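You operate a simulated robot arm through the tools that you are given. There is no shell and no other tool.

Carry out the task below with a simulated robot arm. There is one attempt and no reset: what you move stays moved.

Task
Turn both grease cups to their marks, then crank the shaft on by a quarter turn or a little more.
Fine: crank knob clockwise; drive lever to HAND for it and back to STARTER.

The check looks at the end state, three seconds after you hand in, the way a careful person would. Anything else that was tipped, shoved, dropped, spilled or broken makes it a failure.

Robot
A 7-joint arm with a two-finger parallel gripper, fixed in place. Base frame: the origin is on the floor under the middle of its stand, x ahead of it, y to its left, z up. Lengths are in mm, angles in rad, forces in N, time in s.
It reaches about 1479 mm from its shoulder. Its first joint turns from -2.897 to 2.897 rad. Payload 4.4 kg.
The tool frame sits at the grasp point between the pads (the TCP): z along the fingers, y along the line on which they close. The tips reach 23 mm beyond it. The gripper opens to 94 mm. The fingers are 38 mm wide and 10 mm thick; the gripper's body (54 by 96 mm) begins 39 mm behind the TCP.
Orientation is that of the tool frame in the base frame, as a unit quaternion [x, y, z, w]. With the fingers straight down and closing along the base's y, the tool's x points along the base's -x, its y along +y and its z along -z.

Tools
- The arm moves only by the tool apply_moves. Its argument "plan" is a list of rows, each a list of 7 numbers: the shift along the base's x, y, z in m, then the turn, a rotation vector about the base's x, y, z in rad, then the opening, from 0 (shut) to 1 (fully open). In form: [[tx, ty, tz, wx, wy, wz, claw], ...]. A call has 1 to 20 rows; each row shifts and turns the commanded pose from where the row before left it. Rows are played at 5 a second. More than 50 mm and 0.15 rad between two rows, or a gripper value outside its range, and nothing of the call is played. Where a pose cannot be reached the arm comes as near as it can. A force on the tool above 90 N (or 10 N above the force at the start of the call, whichever is more), or a blocked arm, ends the call early, and 0.2 s more pass. Each finger travels about 72 mm/s and halts on what it meets, pressing with about 22 N; the grip force reading is that of the motor and also rises with nothing between the fingers. The clock runs only during rows and for 0.2 s after the last one: add rows that do not move to give the fingers time. It gives the time, the measured TCP pose, the force on the tool (base axes), the opening and the grip force at its end, in the units of the frame above (readings bear some noise), with the torque about the TCP (base axes, N m) and any sound that the robot's microphone picked up, and new pictures: "views" is both (left out), scene, wrist or none.
- Cameras (640 x 400 px; columns grow to the right, rows downward): "scene" is fixed at [398.7, 500, 1307.7]; the picture's right is [0.06, -1.00, 0.00], its down [0.67, 0.04, -0.74] and it looks along [0.74, 0.05, 0.67] (base axes); focal length 214 px, centre (320, 200). "wrist" rides on the gripper at [86, 16, -75] in the tool frame; the picture's right is [-0.18, 0.98, 0.00], its down [-0.58, -0.11, -0.81] and it looks along [-0.79, -0.15, 0.59] (tool axes); focal length 243 px, centre (320, 200). There is no depth. A picture from a camera that has moved, and an enlarged one, comes with that camera's place and axes in the base frame and with its lens.
- inspect(camera, box): a new picture of the part [left, top, right, bottom] of that camera's present view, enlarged. The clock stands still meanwhile.
- hand_in(): hands the job in; it is judged then, once.

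Places have to be worked out from the pictures, the camera data and where the tool is seen. Open the gripper and draw the arm clear of the work before you hand the job in, unless the task says otherwise.

The tools are called after "Request:" as name(argument=value, ...) on one line, values as JSON. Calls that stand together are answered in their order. apply_moves: Moves the arm, as the interface text tells. Its arguments: {"type":"object","properties":{"plan":{"type":"array","items":{"type":"array","items":{"type":"number"}}},"views":{"type":"string","enum":["both","scene","wrist","none"]}},"required":["plan"]} The other tools are called the same way: inspect (camera, box) takes an enlarged picture of a part of a camera's view; hand_in () hands the job in.

At the start:

```text
clock: 0.0
position: [555.0, 508.8, 1316.1]
tool_rot: [0.0, 1.0, 0.0, -0.001]
ft_force: [0.3, 1.2, 0.0]
ft_torque: [0.0, 0.01, 0.02]
grip_width: 93.8
grasp_force: 0.0
```

scene: 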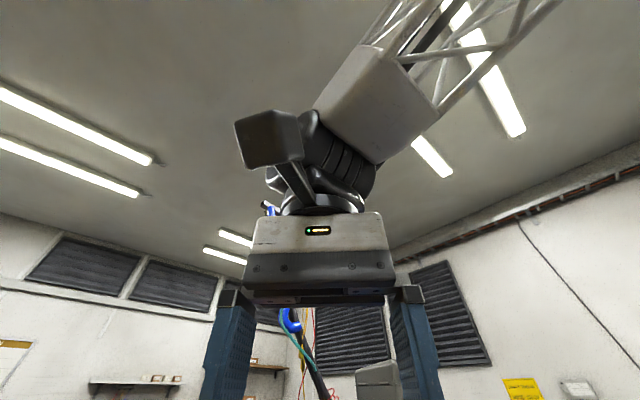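
wrist: 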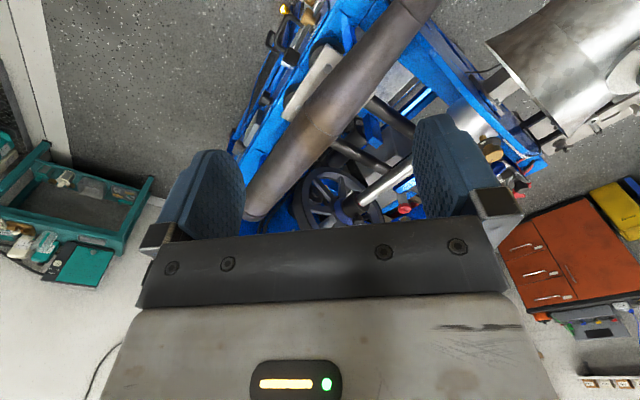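

The scene camera looks upward at the gripper; the wrist camera sees a blue machine with shafts below. I'll enlarge the views to find the grease cups, crank, and lever.

Request:
inspect(camera="wrist", box=[220, 0, 560, 240])

Request:
inspect(camera="wrist", box=[0, 0, 320, 200])

Request:
inspect(camera="scene", box=[180, 220, 500, 400])

```text
1.67 times, centred on (390, 120) of wrist
camera zoom: at [468.9, 525.8, 1391.0], right [0.18, 0.98, 0.0], down [0.58, -0.11, 0.81], along [0.79, -0.15, -0.59], focal length 404 px, centre (203, 333)
```

zoom: 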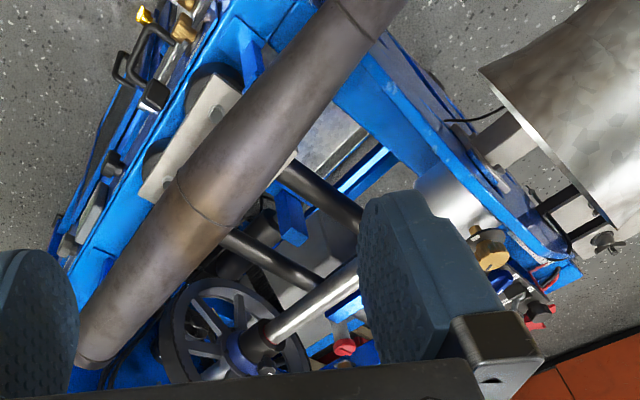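

```text
2.00 times, centred on (160, 100) of wrist
camera zoom: at [468.9, 525.8, 1391.0], right [0.18, 0.98, 0.0], down [0.58, -0.11, 0.81], along [0.79, -0.15, -0.59], focal length 485 px, centre (640, 400)
```

zoom: 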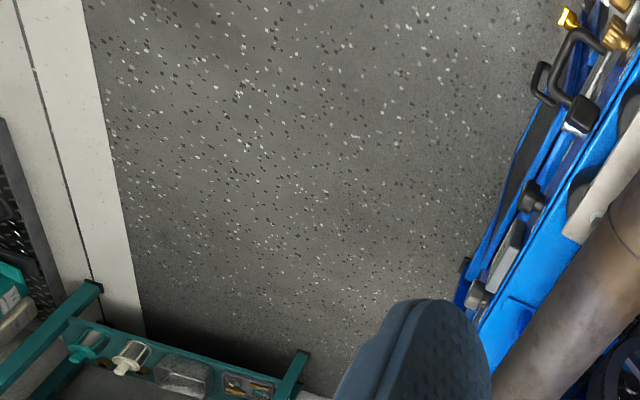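

```text
2.00 times, centred on (340, 310) of scene
camera zoom: at [398.7, 500.0, 1307.7], right [0.06, -1.0, 0.0], down [0.67, 0.04, -0.74], along [0.74, 0.05, 0.67], focal length 429 px, centre (280, -20)
```

zoom: 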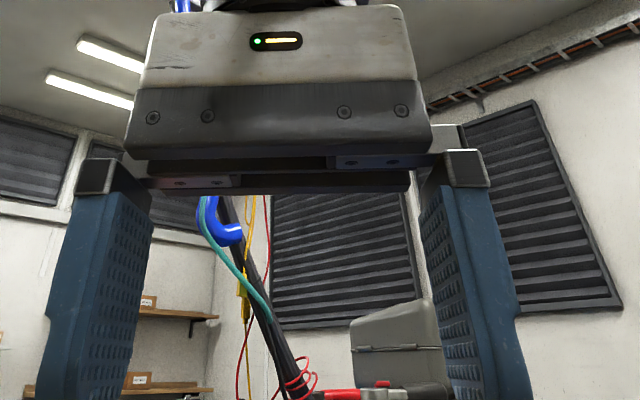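

The machine lies ahead and below. I'll shift sideways toward -y at the same height to get parallax and see more of it.

Request:
apply_moves(plan=[[0, -0.05, 0, 0, 0, 0, 1], [0, -0.05, 0, 0, 0, 0, 1], [0, -0.05, 0, 0, 0, 0, 1], [0, -0.05, 0, 0, 0, 0, 1]], views="both")

```text
clock: 1.0
position: [554.2, 308.6, 1321.3]
tool_rot: [0.0, 1.0, 0.0, 0.0]
ft_force: [-0.6, -0.8, 0.5]
ft_torque: [0.02, 0.03, -0.02]
grip_width: 94.0
grasp_force: 0.0
camera wrist: at [467.9, 324.8, 1394.7], right [0.18, 0.98, 0.0], down [0.58, -0.11, 0.81], along [0.79, -0.15, -0.59], focal length 243 px, centre (320, 200)
```

scene: 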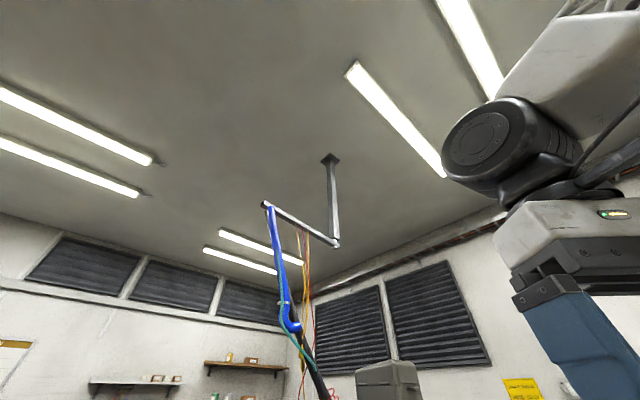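
wrist: 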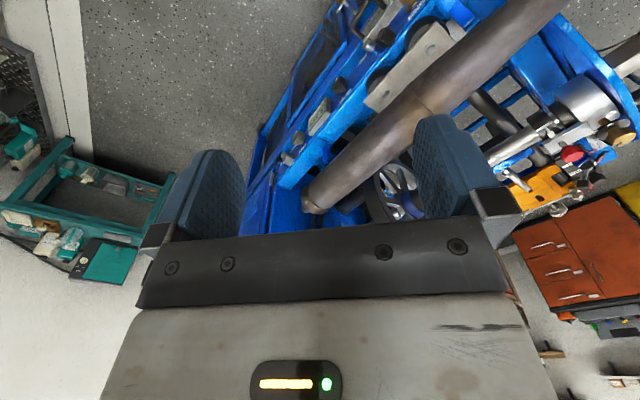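

Request:
inspect(camera="wrist", box=[240, 0, 640, 250])

Request:
inspect(camera="scene", box=[200, 130, 520, 400])

```text
1.60 times, centred on (440, 125) of wrist
camera zoom: at [467.9, 324.8, 1394.7], right [0.18, 0.98, 0.0], down [0.58, -0.11, 0.81], along [0.79, -0.15, -0.59], focal length 388 px, centre (128, 320)
```

zoom: 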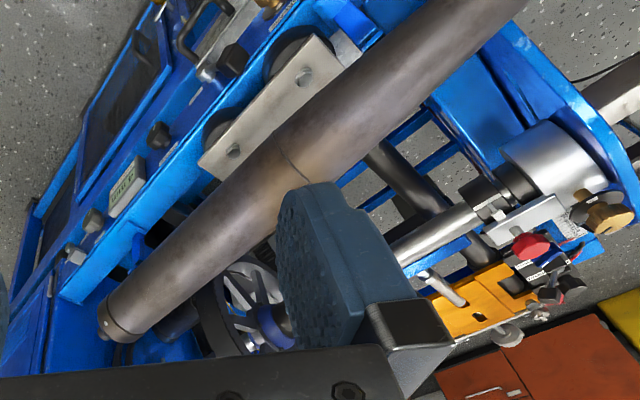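

```text
1.48 times, centred on (360, 265) of scene
camera zoom: at [398.7, 500.0, 1307.7], right [0.06, -1.0, 0.0], down [0.67, 0.04, -0.74], along [0.74, 0.05, 0.67], focal length 318 px, centre (261, 104)
```

zoom: 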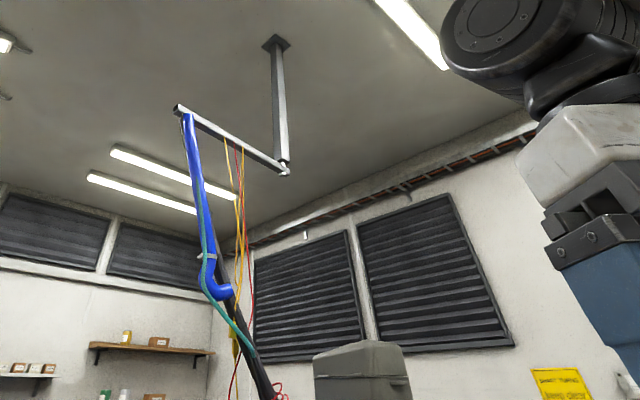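

The machine sits ahead-left. I'll yaw the tool to get a better (more upright) view of it from the wrist camera.

Request:
apply_moves(plan=[[0, 0, 0, 0, 0, 0.15, 1], [0, 0, 0, 0, 0, 0.15, 1], [0, 0, 0, 0, 0, 0.15, 1], [0, 0, 0, 0, 0, 0.15, 1], [0, 0, 0, 0, 0, 0.15, 1], [0, 0, 0, 0, 0, 0.15, 1], [0, 0, 0, 0, 0, 0.15, 1], [0, 0, 0, 0, 0, 0.15, 1], [0, 0, 0, 0, 0, 0.15, 1], [0, 0, 0, 0, 0, 0.15, 1]], views="wrist")

```text
clock: 3.2
position: [555.0, 309.4, 1316.1]
tool_rot: [-0.682, 0.731, 0.001, 0.0]
ft_force: [-0.8, 0.4, 0.1]
ft_torque: [0.02, -0.01, 0.01]
grip_width: 93.8
grasp_force: 0.1
camera wrist: at [532.7, 224.3, 1391.2], right [-0.97, 0.25, 0.0], down [0.15, 0.57, 0.81], along [0.2, 0.78, -0.59], focal length 243 px, centre (320, 200)
```

wrist: 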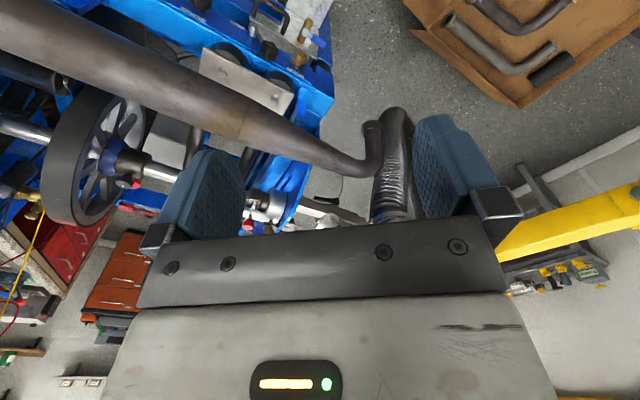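

Continue the yaw to about π so I can later tilt the fingers forward with the camera above.

Request:
apply_moves(plan=[[0, 0, 0, 0, 0, 0.15, 1], [0, 0, 0, 0, 0, 0.15, 1], [0, 0, 0, 0, 0, 0.15, 1], [0, 0, 0, 0, 0, 0.15, 1], [0, 0, 0, 0, 0, 0.15, 1], [0, 0, 0, 0, 0, 0.15, 1], [0, 0, 0, 0, 0, 0.15, 1], [0, 0, 0, 0, 0, 0.15, 1], [0, 0, 0, 0, 0, 0.15, 1], [0, 0, 0, 0, 0, 0.15, 1], [0, 0, 0, 0, 0, 0.14, 1]], views="wrist")

```text
clock: 5.6
position: [555.6, 309.2, 1316.9]
tool_rot: [1.0, 0.0, 0.0, 0.0]
ft_force: [-0.6, 0.1, 0.2]
ft_torque: [0.0, 0.0, 0.0]
grip_width: 93.8
grasp_force: 0.2
camera wrist: at [641.9, 293.4, 1390.9], right [-0.18, -0.98, 0.0], down [-0.58, 0.11, 0.81], along [-0.79, 0.15, -0.59], focal length 243 px, centre (320, 200)
```

wrist: 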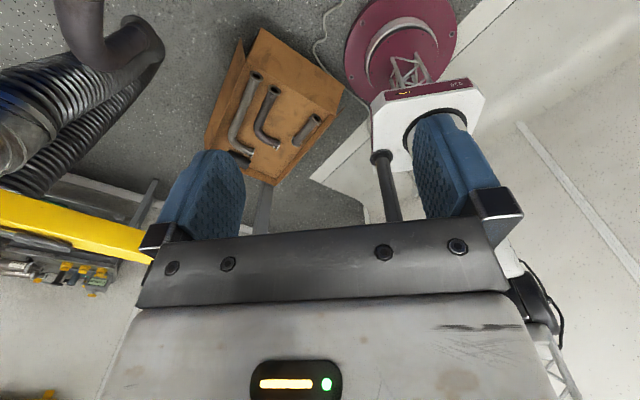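

Yaw π reached. Now tilt the fingers forward (rotation about base -y) to get an upright forward-down view.

Request:
apply_moves(plan=[[0, 0, 0.02, 0, -0.15, 0, 1], [0, 0, 0.02, 0, -0.15, 0, 1], [0, 0, 0.02, 0, -0.15, 0, 1], [0, 0, 0.02, 0, -0.15, 0, 1], [0, 0, 0.02, 0, -0.15, 0, 1], [0, 0, 0, 0, -0.15, 0, 1], [0, 0, 0, 0, -0.15, 0, 1]], views="wrist")

Request:
inspect(camera="wrist", box=[0, 0, 640, 400])

```text
clock: 7.2
position: [556.4, 310.1, 1416.5]
tool_rot: [0.865, -0.001, 0.501, -0.001]
ft_force: [-0.1, 0.4, -0.3]
ft_torque: [0.01, 0.02, 0.03]
grip_width: 94.3
grasp_force: 0.0
camera wrist: at [534.1, 293.1, 1528.6], right [-0.09, -0.98, -0.16], down [-0.99, 0.11, -0.1], along [0.12, 0.15, -0.98], focal length 243 px, centre (320, 200)
```

wrist: 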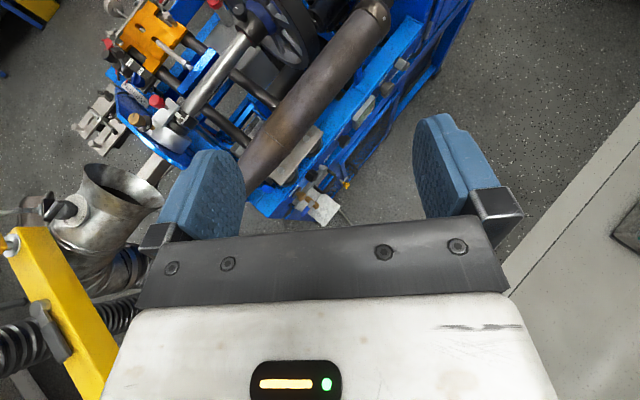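

```text
1.00 times, centred on (320, 200) of wrist (not enlarged: the box is as wide or as high as the picture)
camera zoom: at [534.1, 293.1, 1528.6], right [-0.09, -0.98, -0.16], down [-0.99, 0.11, -0.1], along [0.12, 0.15, -0.98], focal length 243 px, centre (320, 200)
```

zoom: 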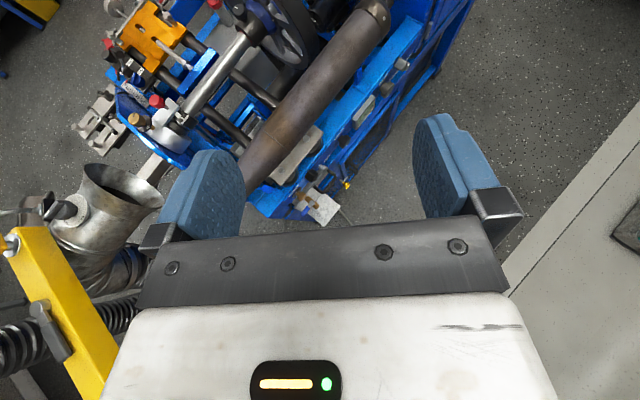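

Now a top-down view. I'll move +y to bring the machine center into view ahead of the gripper.

Request:
apply_moves(plan=[[0, 0.05, 0, 0, 0, 0, 1], [0, 0.05, 0, 0, 0, 0, 1], [0, 0.05, 0, 0, 0, 0, 1], [0, 0.05, 0, 0, 0, 0, 1], [0, 0.05, 0, 0, 0, 0, 1]], views="both")

Request:
inspect(camera="wrist", box=[120, 0, 520, 250])

```text
clock: 8.4
position: [553.0, 560.8, 1417.1]
tool_rot: [0.865, -0.002, 0.502, 0.0]
ft_force: [-0.1, -0.2, 0.8]
ft_torque: [-0.01, 0.01, 0.0]
grip_width: 94.2
grasp_force: 0.0
camera wrist: at [532.5, 544.6, 1529.0], right [-0.09, -0.98, -0.16], down [-0.99, 0.11, -0.1], along [0.12, 0.15, -0.98], focal length 243 px, centre (320, 200)
```

scene: 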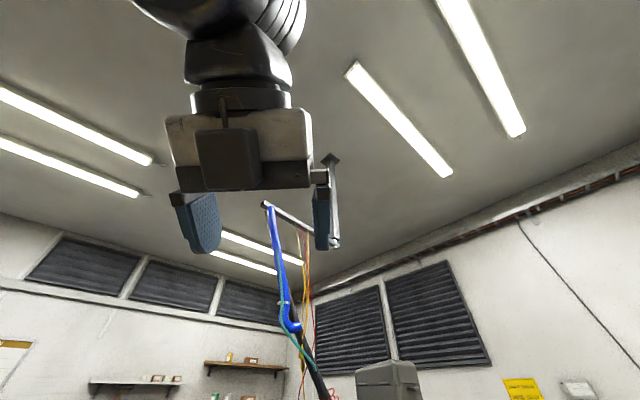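
wrist: 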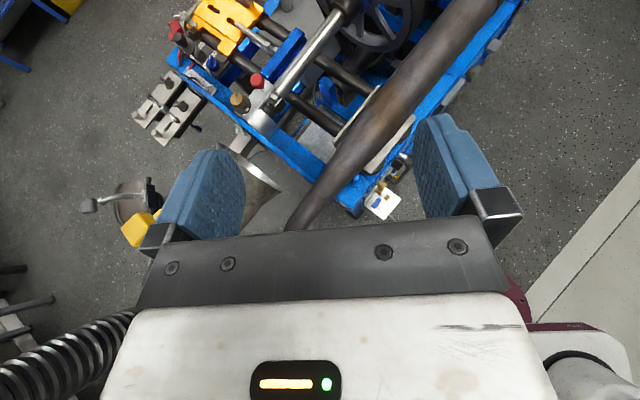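

```text
1.60 times, centred on (320, 125) of wrist
camera zoom: at [532.5, 544.6, 1529.0], right [-0.09, -0.98, -0.16], down [-0.99, 0.11, -0.1], along [0.12, 0.15, -0.98], focal length 388 px, centre (320, 320)
```

zoom: 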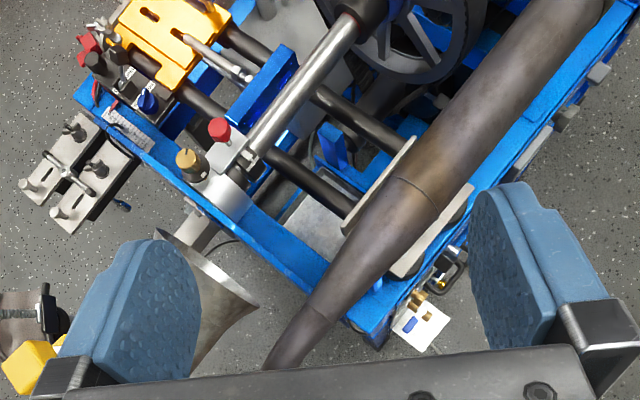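

I see the blue machine with a shaft, handwheel, brass and red caps. I'll tilt further so the fingers are horizontal and the view looks forward-down, to see the far part and any hanging cables.

Request:
apply_moves(plan=[[0, 0, 0.02, 0, -0.15, 0, 1], [0, 0, 0.02, 0, -0.15, 0, 1], [0, 0, 0.02, 0, -0.15, 0, 1], [0, 0, 0, 0, -0.07, 0, 1]], views="wrist")

Request:
inspect(camera="wrist", box=[120, 0, 520, 250])

```text
clock: 9.4
position: [554.2, 559.9, 1478.6]
tool_rot: [0.707, -0.002, 0.707, -0.001]
ft_force: [0.5, 0.8, -0.2]
ft_torque: [-0.01, 0.0, 0.04]
grip_width: 94.0
grasp_force: 0.1
camera wrist: at [480.0, 542.7, 1563.9], right [0.0, -0.98, -0.19], down [-0.81, 0.11, -0.58], along [0.59, 0.15, -0.79], focal length 243 px, centre (320, 200)
```

wrist: 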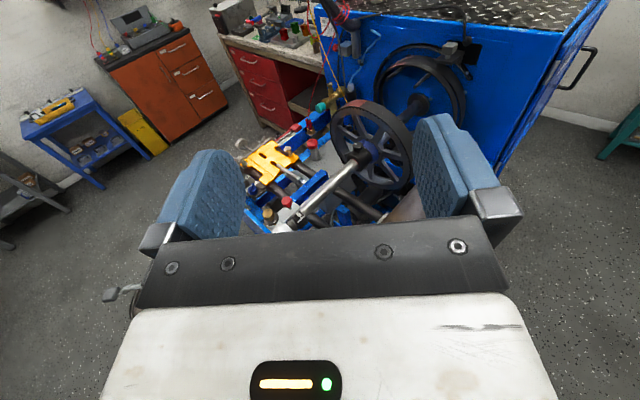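

```text
1.60 times, centred on (320, 125) of wrist
camera zoom: at [480.0, 542.7, 1563.9], right [0.0, -0.98, -0.19], down [-0.81, 0.11, -0.58], along [0.59, 0.15, -0.79], focal length 388 px, centre (320, 320)
```

zoom: 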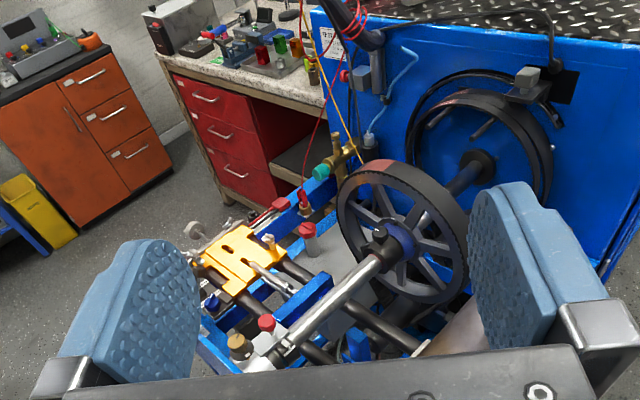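

Good view: shaft with spoked wheel, red caps, brass caps, orange bracket. Zooming in on the details.

Request:
inspect(camera="wrist", box=[235, 100, 395, 240])

Request:
inspect(camera="wrist", box=[300, 0, 460, 110])

Request:
inspect(camera="wrist", box=[235, 170, 335, 240])

```text
2.86 times, centred on (315, 170) of wrist
camera zoom: at [480.0, 542.7, 1563.9], right [0.0, -0.98, -0.19], down [-0.81, 0.11, -0.58], along [0.59, 0.15, -0.79], focal length 693 px, centre (334, 286)
```

zoom: 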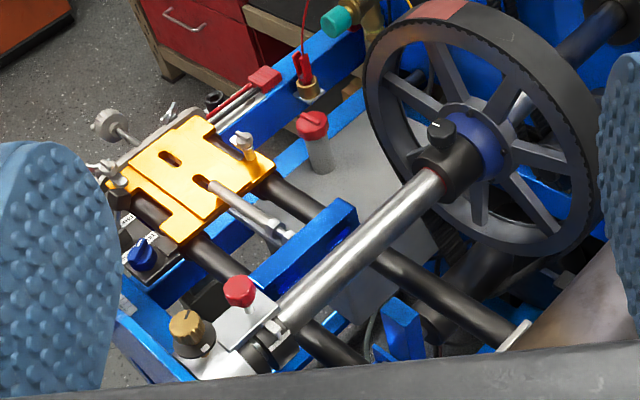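

```text
3.64 times, centred on (380, 55) of wrist
camera zoom: at [480.0, 542.7, 1563.9], right [0.0, -0.98, -0.19], down [-0.81, 0.11, -0.58], along [0.59, 0.15, -0.79], focal length 882 px, centre (102, 727)
```

zoom: 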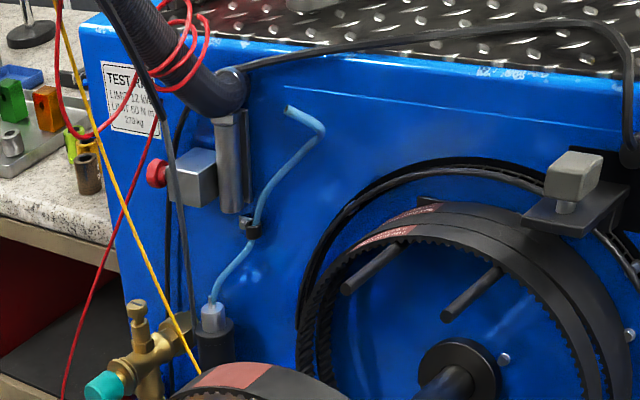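

```text
5.71 times, centred on (285, 205) of wrist
camera zoom: at [480.0, 542.7, 1563.9], right [0.0, -0.98, -0.19], down [-0.81, 0.11, -0.58], along [0.59, 0.15, -0.79], focal length 1386 px, centre (520, 171)
```

zoom: 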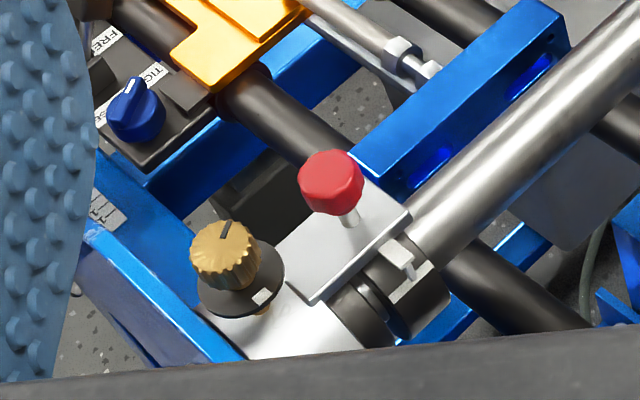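

I triangulate the brass knurled cup (pointer + white mark on base) at about (821, 775, 1060) and the red-topped post at about (861, 728, 1062). I'll move closer, keeping well above, to read labels.

Request:
apply_moves(plan=[[0.04, 0.02, -0.01, 0, 0, 0, 1], [0.04, 0.02, -0.01, 0, 0, 0, 1], [0.04, 0.02, -0.01, 0, 0, 0, 1], [0.03, 0.02, -0.01, 0, 0, 0, 1]], views="wrist")

Request:
inspect(camera="wrist", box=[220, 60, 420, 240])

Request:
inspect(camera="wrist", box=[240, 0, 440, 110])

```text
clock: 10.4
position: [703.3, 638.7, 1438.7]
tool_rot: [0.707, -0.002, 0.707, -0.001]
ft_force: [0.0, -2.0, 0.5]
ft_torque: [0.0, 0.06, 0.05]
grip_width: 94.2
grasp_force: 0.1
camera wrist: at [629.1, 622.7, 1524.2], right [0.0, -0.98, -0.19], down [-0.81, 0.11, -0.58], along [0.59, 0.15, -0.79], focal length 243 px, centre (320, 200)
```

wrist: 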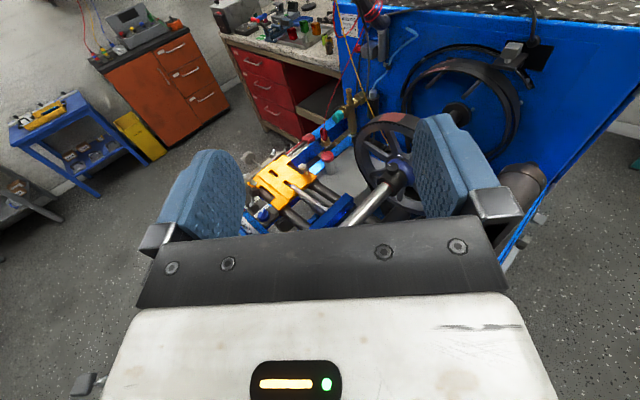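

```text
2.22 times, centred on (320, 150) of wrist
camera zoom: at [629.1, 622.7, 1524.2], right [0.0, -0.98, -0.19], down [-0.81, 0.11, -0.58], along [0.59, 0.15, -0.79], focal length 539 px, centre (320, 311)
```

zoom: 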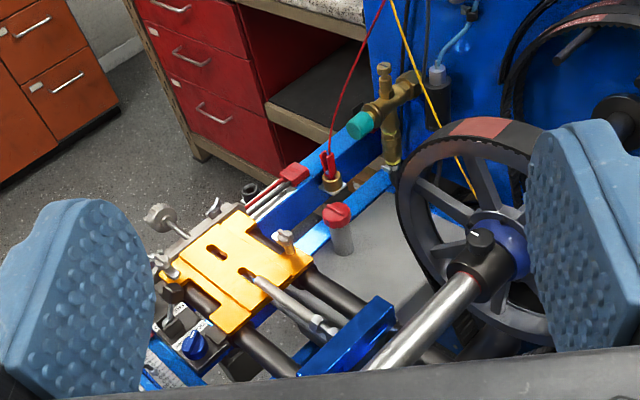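

```text
3.20 times, centred on (340, 55) of wrist
camera zoom: at [629.1, 622.7, 1524.2], right [0.0, -0.98, -0.19], down [-0.81, 0.11, -0.58], along [0.59, 0.15, -0.79], focal length 776 px, centre (256, 664)
```

zoom: 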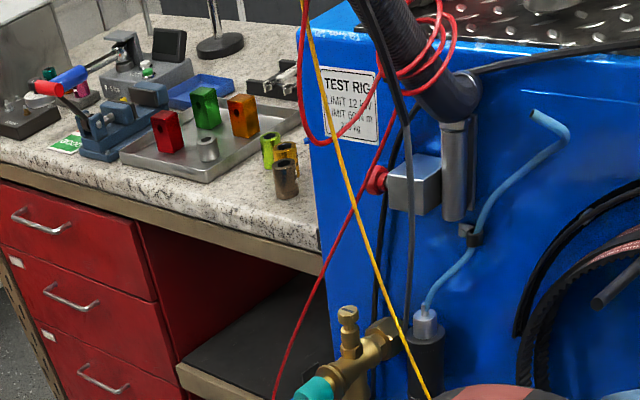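

The shaft axis runs from about (860,728) to (1057,527), i.e. -45° in plan. I'll back off to -x/-y and yaw +45° so as to look at the rig's near side square-on.

Request:
apply_moves(plan=[[-0.04, -0.02, 0, 0, 0, 0.1, 1], [-0.035, -0.035, 0, 0, 0, 0.1, 1], [-0.035, -0.035, 0, 0, 0, 0.1, 1], [-0.035, -0.035, 0, 0, 0, 0.1, 1], [-0.02, -0.035, -0.02, 0, 0, 0.1, 1], [-0.01, -0.035, -0.03, 0, 0, 0.1, 1], [0, -0.035, -0.03, 0, 0, 0.1, 1], [0, 0, -0.03, 0, 0, 0.085, 1]], views="wrist")

Request:
inspect(camera="wrist", box=[180, 0, 500, 220])

```text
clock: 12.4
position: [590.8, 485.5, 1172.3]
tool_rot: [0.756, 0.28, 0.554, -0.208]
ft_force: [-0.6, 0.1, -0.5]
ft_torque: [0.09, -0.06, 0.03]
grip_width: 93.8
grasp_force: 0.1
out of reach, approached as far as the arm can: row 7, 8
stopped in row 8: the arm was blocked; the commanded pose is now the measured one
camera wrist: at [568.3, 444.3, 1276.6], right [0.6, -0.78, -0.18], down [-0.79, -0.53, -0.31], along [0.15, 0.33, -0.93], focal length 243 px, centre (320, 200)
```

wrist: 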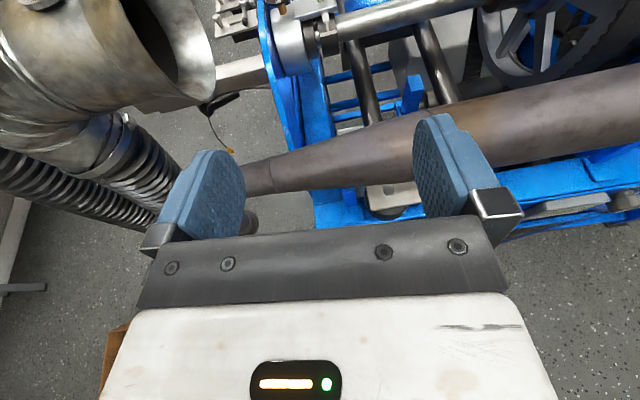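

```text
1.82 times, centred on (340, 110) of wrist
camera zoom: at [568.3, 444.3, 1276.6], right [0.6, -0.78, -0.18], down [-0.79, -0.53, -0.31], along [0.15, 0.33, -0.93], focal length 441 px, centre (284, 364)
```

zoom: 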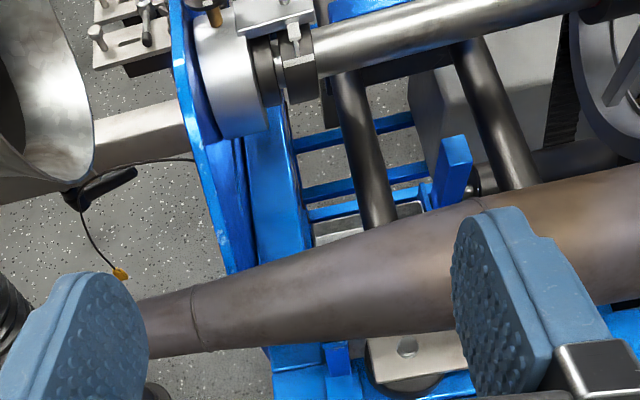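

The arm hit its reach limit in that posture and settled lower (no contact force). I'll raise and retract toward -y to view the rig's near side panel.

Request:
apply_moves(plan=[[0, 0, 0.04, 0, 0, 0, 1], [0, 0, 0.04, 0, 0, 0, 1], [0, -0.02, 0.04, 0, 0, 0, 1], [0, -0.04, 0.03, 0, 0, 0, 1], [0, -0.04, 0, 0, 0, 0, 1], [0, -0.04, 0, 0, 0, 0, 1], [0, -0.04, 0, 0, 0, 0, 1]], views="wrist")

Request:
inspect(camera="wrist", box=[160, 0, 640, 240])

```text
clock: 14.0
position: [592.8, 307.1, 1320.9]
tool_rot: [0.757, 0.281, 0.553, -0.207]
ft_force: [0.4, -0.1, 0.0]
ft_torque: [-0.02, 0.0, 0.0]
grip_width: 94.2
grasp_force: 0.1
camera wrist: at [569.3, 264.2, 1425.3], right [0.6, -0.78, -0.18], down [-0.79, -0.54, -0.31], along [0.15, 0.33, -0.93], focal length 243 px, centre (320, 200)
```

wrist: 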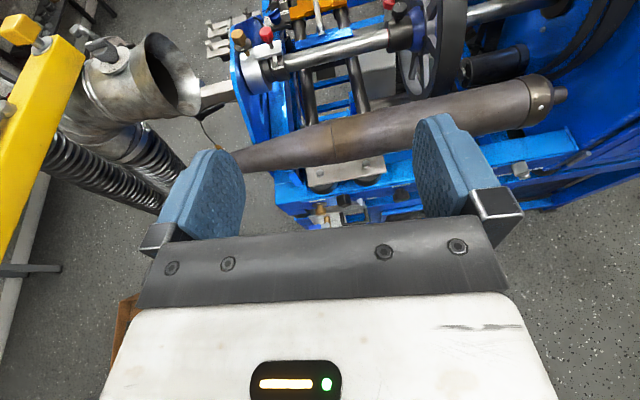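

```text
1.33 times, centred on (400, 120) of wrist
camera zoom: at [569.3, 264.2, 1425.3], right [0.6, -0.78, -0.18], down [-0.79, -0.54, -0.31], along [0.15, 0.33, -0.93], focal length 324 px, centre (213, 307)
```

zoom: 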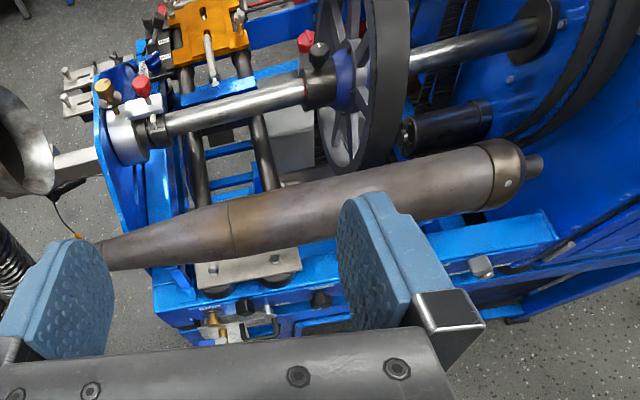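

Good orientation. I'll move a bit further back (-x,-y) and lower so the side panel (brass/white parts and handle) comes out from behind the gripper.

Request:
apply_moves(plan=[[-0.03, -0.03, 0, 0, 0, 0, 1], [-0.03, -0.03, 0, 0, 0, 0, 1], [-0.03, -0.03, -0.01, 0, 0, 0, 1], [-0.03, -0.03, -0.02, 0, 0, 0, 1]], views="wrist")

Request:
inspect(camera="wrist", box=[230, 0, 550, 220])

```text
clock: 15.0
position: [472.5, 187.1, 1290.8]
tool_rot: [0.756, 0.281, 0.553, -0.208]
ft_force: [0.6, 0.0, 0.1]
ft_torque: [0.02, -0.04, 0.03]
grip_width: 94.1
grasp_force: 0.0
camera wrist: at [450.5, 144.2, 1394.2], right [0.6, -0.78, -0.18], down [-0.79, -0.53, -0.31], along [0.15, 0.33, -0.93], focal length 243 px, centre (320, 200)
```

wrist: 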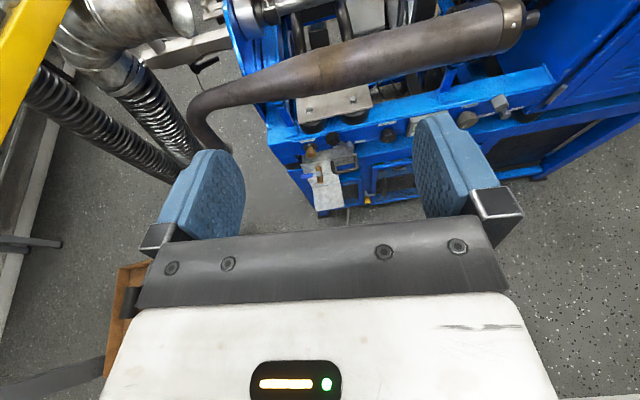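

```text
1.82 times, centred on (390, 110) of wrist
camera zoom: at [450.5, 144.2, 1394.2], right [0.6, -0.78, -0.18], down [-0.79, -0.53, -0.31], along [0.15, 0.33, -0.93], focal length 441 px, centre (193, 364)
```

zoom: 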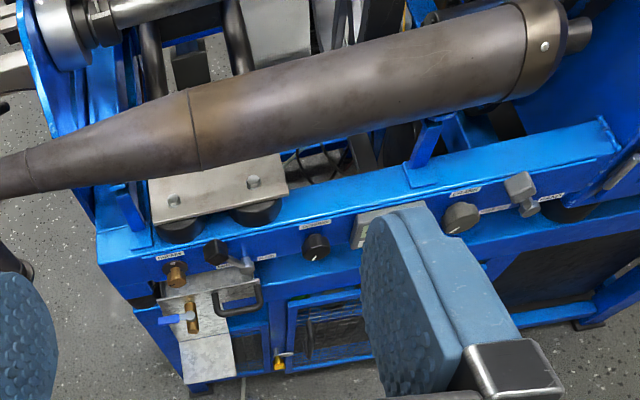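

The front rail carries several labelled knobs. Zooming in on the labels.

Request:
inspect(camera="wrist", box=[290, 100, 420, 210])

Request:
inspect(camera="wrist", box=[430, 70, 530, 140])

Request:
inspect(camera="wrist", box=[190, 0, 400, 130])

```text
3.64 times, centred on (355, 155) of wrist
camera zoom: at [450.5, 144.2, 1394.2], right [0.6, -0.78, -0.18], down [-0.79, -0.53, -0.31], along [0.15, 0.33, -0.93], focal length 882 px, centre (193, 364)
```

zoom: 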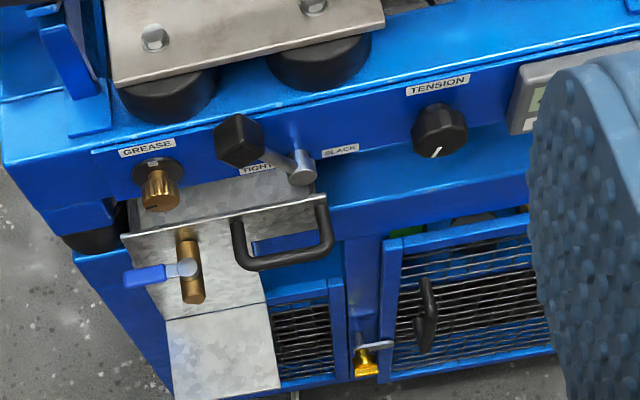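

```text
5.71 times, centred on (480, 105) of wrist
camera zoom: at [450.5, 144.2, 1394.2], right [0.6, -0.78, -0.18], down [-0.79, -0.53, -0.31], along [0.15, 0.33, -0.93], focal length 1386 px, centre (-594, 743)
```

zoom: 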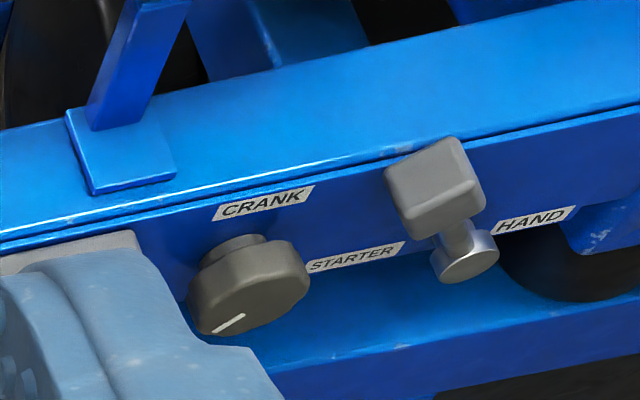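

```text
3.05 times, centred on (295, 65) of wrist
camera zoom: at [450.5, 144.2, 1394.2], right [0.6, -0.78, -0.18], down [-0.79, -0.53, -0.31], along [0.15, 0.33, -0.93], focal length 739 px, centre (396, 611)
```

zoom: 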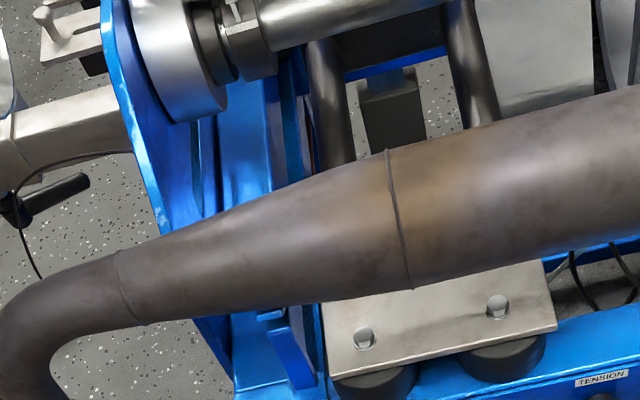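

I can read the rail: GREASE cup, TIGHT/SLACK lever, TENSION knob, display, CRANK knob, STARTER/HAND lever. I estimate GREASE at ≈(655,479,780), CRANK ≈(953,166,780), drive lever pivot ≈(1013,94,780), with the second grease cup on top of the bearing at ≈(821,775,1060). I'll descend in front of the rail with fingers levelled for close views.

Request:
apply_moves(plan=[[0.004, 0.012, -0.043, 0.02, -0.023, 0, 1], [0.004, 0.012, -0.043, 0.02, -0.023, 0, 1], [0.004, 0.012, -0.043, 0.02, -0.023, 0, 1], [0.004, 0.012, -0.043, 0.02, -0.023, 0, 1], [0.004, 0.012, -0.043, 0.02, -0.023, 0, 1], [0.004, 0.012, -0.043, 0.02, -0.023, 0, 1], [0.004, 0.012, -0.043, 0.02, -0.023, 0, 1], [0.004, 0.012, -0.043, 0.02, -0.023, 0, 1]], views="wrist")

Request:
inspect(camera="wrist", box=[200, 0, 520, 220])

```text
clock: 16.8
position: [502.7, 282.7, 944.9]
tool_rot: [0.683, 0.253, 0.641, -0.241]
ft_force: [0.1, -0.1, 0.6]
ft_torque: [-0.01, 0.0, 0.02]
grip_width: 93.9
grasp_force: 0.1
camera wrist: at [461.7, 225.0, 1035.6], right [0.63, -0.75, -0.19], down [-0.71, -0.47, -0.53], along [0.31, 0.47, -0.83], focal length 243 px, centre (320, 200)
```

wrist: 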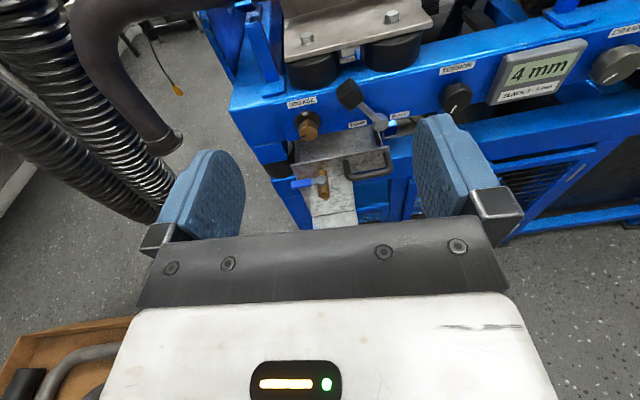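

```text
1.82 times, centred on (360, 110) of wrist
camera zoom: at [461.7, 225.0, 1035.6], right [0.63, -0.75, -0.19], down [-0.71, -0.47, -0.53], along [0.31, 0.47, -0.83], focal length 441 px, centre (247, 364)
```

zoom: 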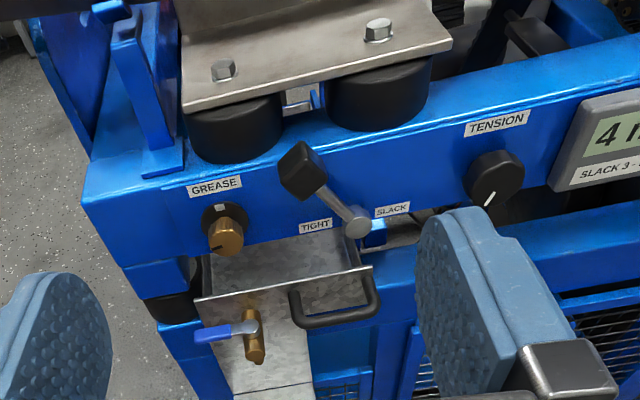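

Clear view now. Zoom on the GREASE cup for its pointer and mark.

Request:
inspect(camera="wrist", box=[275, 80, 355, 150])

Request:
inspect(camera="wrist", box=[420, 20, 640, 130])

```text
5.71 times, centred on (315, 115) of wrist
camera zoom: at [461.7, 225.0, 1035.6], right [0.63, -0.75, -0.19], down [-0.71, -0.47, -0.53], along [0.31, 0.47, -0.83], focal length 1386 px, centre (349, 686)
```

zoom: 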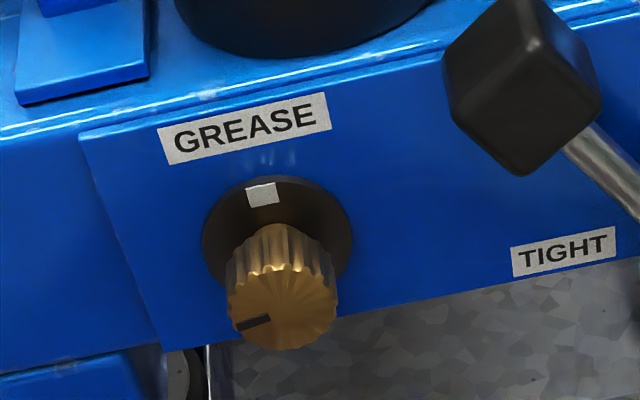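

```text
2.91 times, centred on (530, 75) of wrist
camera zoom: at [461.7, 225.0, 1035.6], right [0.63, -0.75, -0.19], down [-0.71, -0.47, -0.53], along [0.31, 0.47, -0.83], focal length 706 px, centre (-291, 564)
```

zoom: 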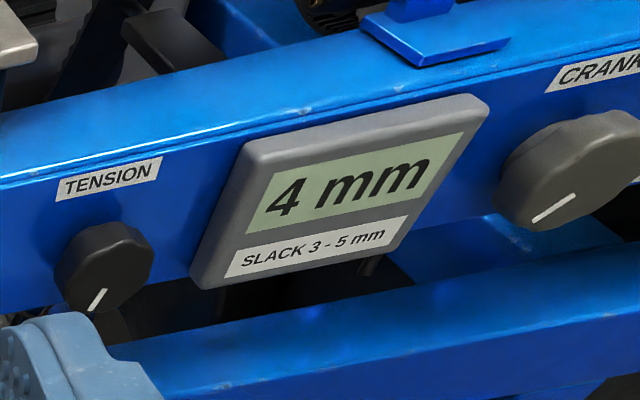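

GREASE rail cup: white mark at 12 o'clock, dark pointer at about 8:30 → needs ≈+100° clockwise. Triangulated at ≈(666,497,749). I'll move to a hover about 115 mm in front of it, levelled and yawed square to the panel.

Request:
apply_moves(plan=[[0.013, 0.022, -0.033, 0.007, -0.008, 0.006, 1], [0.013, 0.022, -0.033, 0.007, -0.008, 0.006, 1], [0.013, 0.022, -0.033, 0.007, -0.008, 0.006, 1], [0.013, 0.022, -0.033, 0.007, -0.008, 0.006, 0.8], [0.013, 0.022, -0.033, 0.007, -0.008, 0.006, 0.8], [0.013, 0.022, -0.031, 0.007, -0.008, 0.006, 0.7]], views="wrist")

Request:
inspect(camera="wrist", box=[200, 20, 520, 220])

```text
clock: 18.2
position: [596.6, 398.5, 760.4]
tool_rot: [0.66, 0.256, 0.652, -0.272]
ft_force: [0.2, 0.6, 0.9]
ft_torque: [-0.01, -0.01, -0.01]
grip_width: 65.8
grasp_force: 0.0
out of reach, approached as far as the arm can: row 5, 6
camera wrist: at [555.1, 334.6, 845.7], right [0.68, -0.71, -0.21], down [-0.67, -0.47, -0.58], along [0.31, 0.53, -0.79], focal length 243 px, centre (320, 200)
```

wrist: 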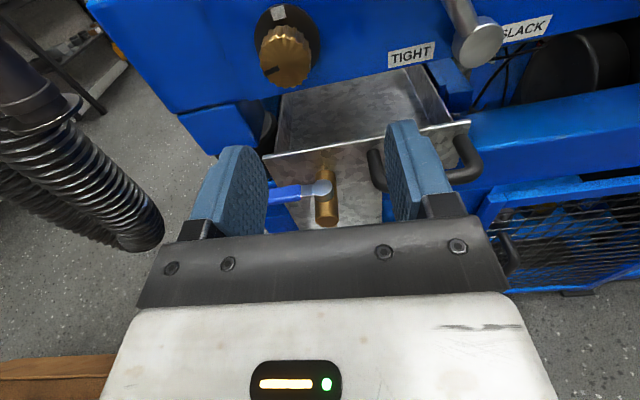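

```text
2.00 times, centred on (360, 120) of wrist
camera zoom: at [555.1, 334.6, 845.7], right [0.68, -0.71, -0.21], down [-0.67, -0.47, -0.58], along [0.31, 0.53, -0.79], focal length 485 px, centre (240, 360)
```

zoom: 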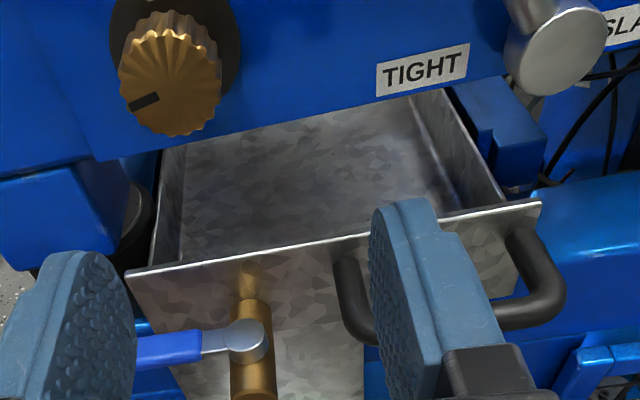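

The arm stopped slightly short of the commanded hover (a reach limit). Refined cup position from the near view is ≈(638,461,784). I'll raise to its height and test rolling clockwise in free air to see which wrist direction is available.

Request:
apply_moves(plan=[[0.0, 0.0, 0.02, 0, 0, 0, 0.6], [0.0, 0.0, 0.015, 0, 0, 0, 0.6], [0, 0, 0, 0.108, 0.104, 0, 0.6], [0, 0, 0, 0.108, 0.104, 0, 0.6], [0, 0, 0, 0.108, 0.104, 0, 0.6]], views="wrist")

```text
clock: 19.4
position: [599.8, 395.4, 797.0]
tool_rot: [0.702, 0.105, 0.58, -0.4]
ft_force: [0.3, 0.4, 0.3]
ft_torque: [0.02, 0.0, 0.02]
grip_width: 56.4
grasp_force: 0.0
out of reach, approached as far as the arm can: row 1
camera wrist: at [582.0, 306.6, 867.0], right [0.54, -0.59, -0.6], down [-0.83, -0.29, -0.47], along [0.1, 0.75, -0.65], focal length 243 px, centre (320, 200)
```

wrist: 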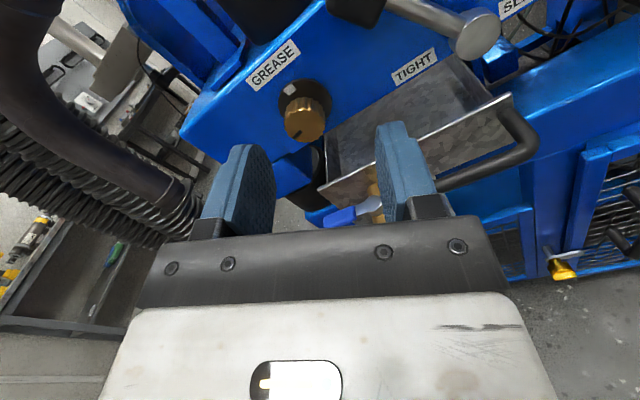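

Rolling clockwise works. I'll test the rest of the roll (to about +105°) in free air before gripping.

Request:
apply_moves(plan=[[0, 0, 0, 0.108, 0.104, 0, 0.6], [0, 0, 0, 0.108, 0.104, 0, 0.6], [0, 0, 0, 0.108, 0.104, 0, 0.6], [0, 0, 0, 0.108, 0.104, 0, 0.6], [0, 0, 0, 0.108, 0.104, 0, 0.6], [0, 0, 0, 0.108, 0.104, 0, 0.6], [0, 0, 0, 0.108, 0.104, 0, 0.6], [0, 0, 0, 0.108, 0.104, 0, 0.6], [0, 0, 0, 0.108, 0.104, 0, 0.6]], views="wrist")

```text
clock: 21.4
position: [600.2, 395.2, 796.0]
tool_rot: [-0.62, 0.353, -0.196, 0.673]
ft_force: [-1.0, 0.0, 0.2]
ft_torque: [0.01, -0.02, 0.0]
grip_width: 56.4
grasp_force: 0.1
camera wrist: at [602.1, 286.0, 760.5], right [-0.29, 0.28, -0.91], down [-0.95, -0.17, 0.25], along [-0.08, 0.94, 0.32], focal length 243 px, centre (320, 200)
```

wrist: 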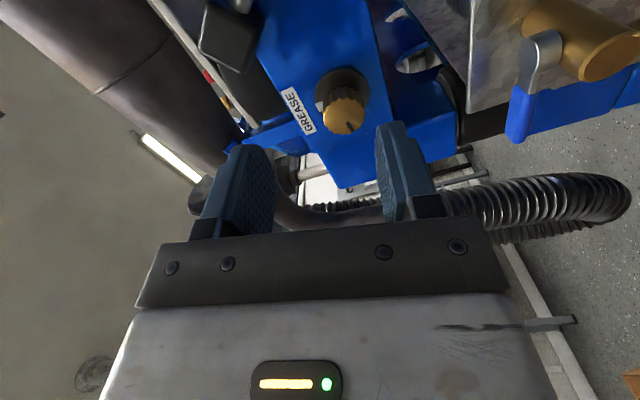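

The full roll is available. Triangulated cup face ≈(644,467,785). I'll roll back to about +17° and line up with the cup axis at ~80 mm standoff.

Request:
apply_moves(plan=[[-0.0015, 0.0015, -0.0011, -0.108, -0.104, 0, 0.6], [-0.0015, 0.0015, -0.0011, -0.108, -0.104, 0, 0.6], [-0.0015, 0.0015, -0.0011, -0.108, -0.104, 0, 0.6], [-0.0015, 0.0015, -0.0011, -0.108, -0.104, 0, 0.6], [-0.0015, 0.0015, -0.0011, -0.108, -0.104, 0, 0.6], [-0.0015, 0.0015, -0.0011, -0.108, -0.104, 0, 0.6], [-0.0015, 0.0015, -0.0011, -0.108, -0.104, 0, 0.6], [-0.0015, 0.0015, -0.0011, -0.108, -0.104, 0, 0.6], [-0.0015, 0.0015, -0.0011, -0.108, -0.104, 0, 0.6], [-0.0015, 0.0015, -0.0011, -0.108, -0.104, 0, 0.6]], views="wrist")

Request:
inspect(camera="wrist", box=[220, 40, 420, 190])

```text
clock: 23.6
position: [584.2, 411.0, 785.5]
tool_rot: [0.691, 0.158, 0.611, -0.353]
ft_force: [0.4, -0.2, 0.5]
ft_torque: [0.0, 0.0, 0.01]
grip_width: 56.3
grasp_force: 0.1
camera wrist: at [558.4, 329.9, 862.4], right [0.6, -0.65, -0.47], down [-0.78, -0.35, -0.52], along [0.17, 0.68, -0.72], focal length 243 px, centre (320, 200)
```

wrist: 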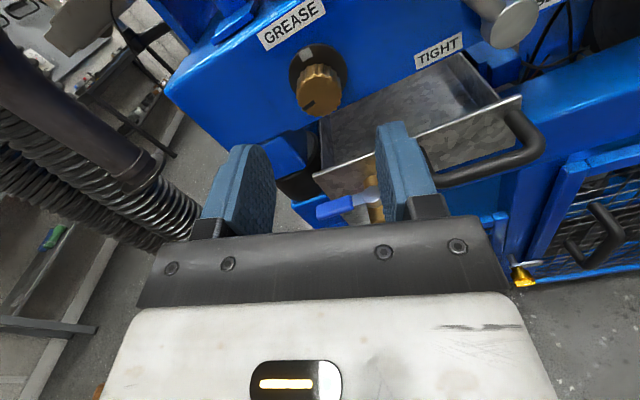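

```text
2.67 times, centred on (320, 115) of wrist
camera zoom: at [558.4, 329.9, 862.4], right [0.6, -0.65, -0.47], down [-0.78, -0.35, -0.52], along [0.17, 0.68, -0.72], focal length 647 px, centre (320, 427)
```

zoom: 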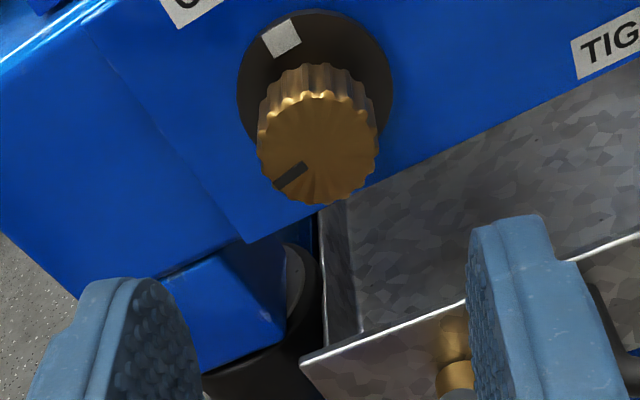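

Cup is centred on the approach column, about 75 mm ahead along the tool axis. Advancing 50 mm first, then checking.

Request:
apply_moves(plan=[[0.0122, 0.0114, 0, 0, 0, 0, 0.6], [0.0122, 0.0114, 0, 0, 0, 0, 0.6], [0.0122, 0.0114, 0, 0, 0, 0, 0.6]], views="wrist")

Request:
inspect(camera="wrist", box=[220, 90, 420, 230])

```text
clock: 24.4
position: [621.1, 445.1, 785.4]
tool_rot: [0.691, 0.157, 0.61, -0.354]
ft_force: [-0.8, 0.6, 0.6]
ft_torque: [-0.01, 0.02, -0.03]
grip_width: 56.5
grasp_force: 0.0
camera wrist: at [594.6, 363.6, 862.9], right [0.6, -0.65, -0.47], down [-0.78, -0.35, -0.52], along [0.17, 0.68, -0.72], focal length 243 px, centre (320, 200)
```

wrist: 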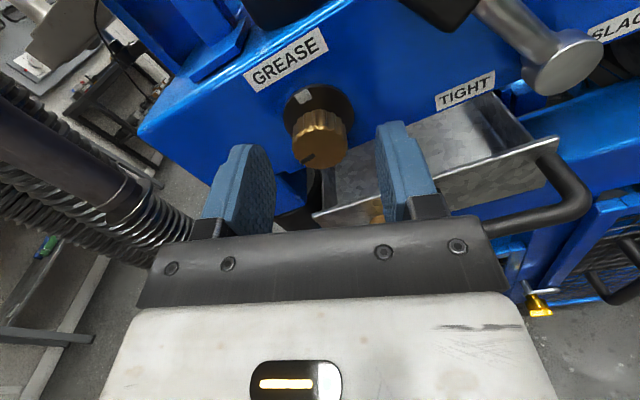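

```text
2.86 times, centred on (320, 160) of wrist
camera zoom: at [594.6, 363.6, 862.9], right [0.6, -0.65, -0.47], down [-0.78, -0.35, -0.52], along [0.17, 0.68, -0.72], focal length 693 px, centre (320, 314)
```

zoom: 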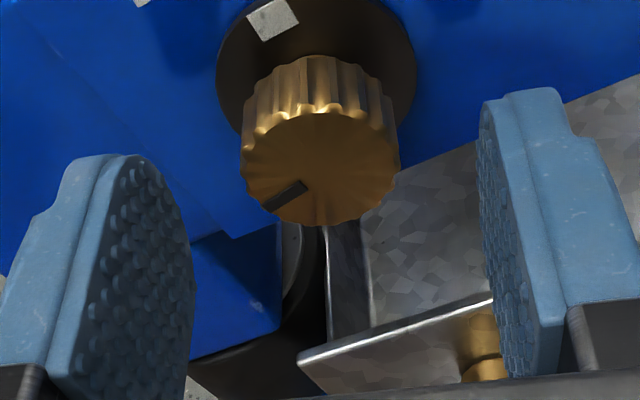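

Face is about 23 mm ahead, well centred. Advance 20 mm and close on the cap.

Request:
apply_moves(plan=[[0.0073, 0.0068, 0, 0, 0, 0, 0.6], [0.0073, 0.0068, 0, 0, 0, 0, 0.6], [0, 0, 0, 0, 0, 0, 0.2], [0, 0, 0, 0, 0, 0, 0.2], [0, 0, 0, 0, 0, 0, 0.2]], views="wrist")

Request:
inspect(camera="wrist", box=[240, 110, 400, 230])

```text
clock: 25.6
position: [635.3, 459.9, 784.0]
tool_rot: [0.691, 0.157, 0.61, -0.355]
ft_force: [-4.3, 4.3, 3.3]
ft_torque: [-0.5, 0.47, 0.15]
grip_width: 28.1
grasp_force: 45.1
camera wrist: at [609.1, 378.0, 862.2], right [0.6, -0.65, -0.47], down [-0.78, -0.35, -0.52], along [0.17, 0.68, -0.71], focal length 243 px, centre (320, 200)
```

wrist: 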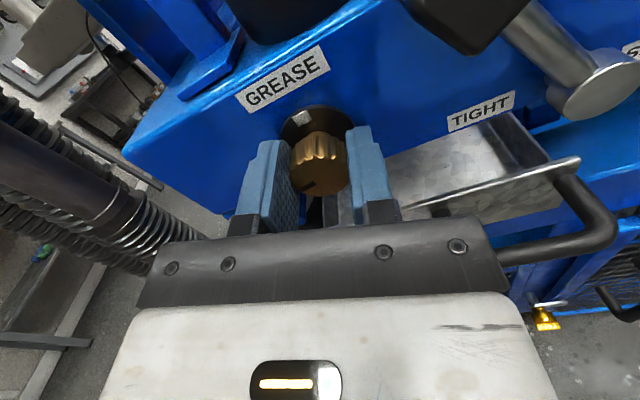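

```text
3.33 times, centred on (320, 170) of wrist
camera zoom: at [609.1, 378.0, 862.2], right [0.6, -0.65, -0.47], down [-0.78, -0.35, -0.52], along [0.17, 0.68, -0.71], focal length 809 px, centre (320, 300)
```

zoom: 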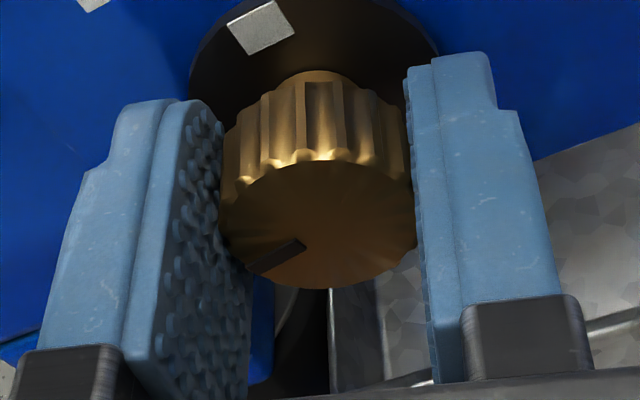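

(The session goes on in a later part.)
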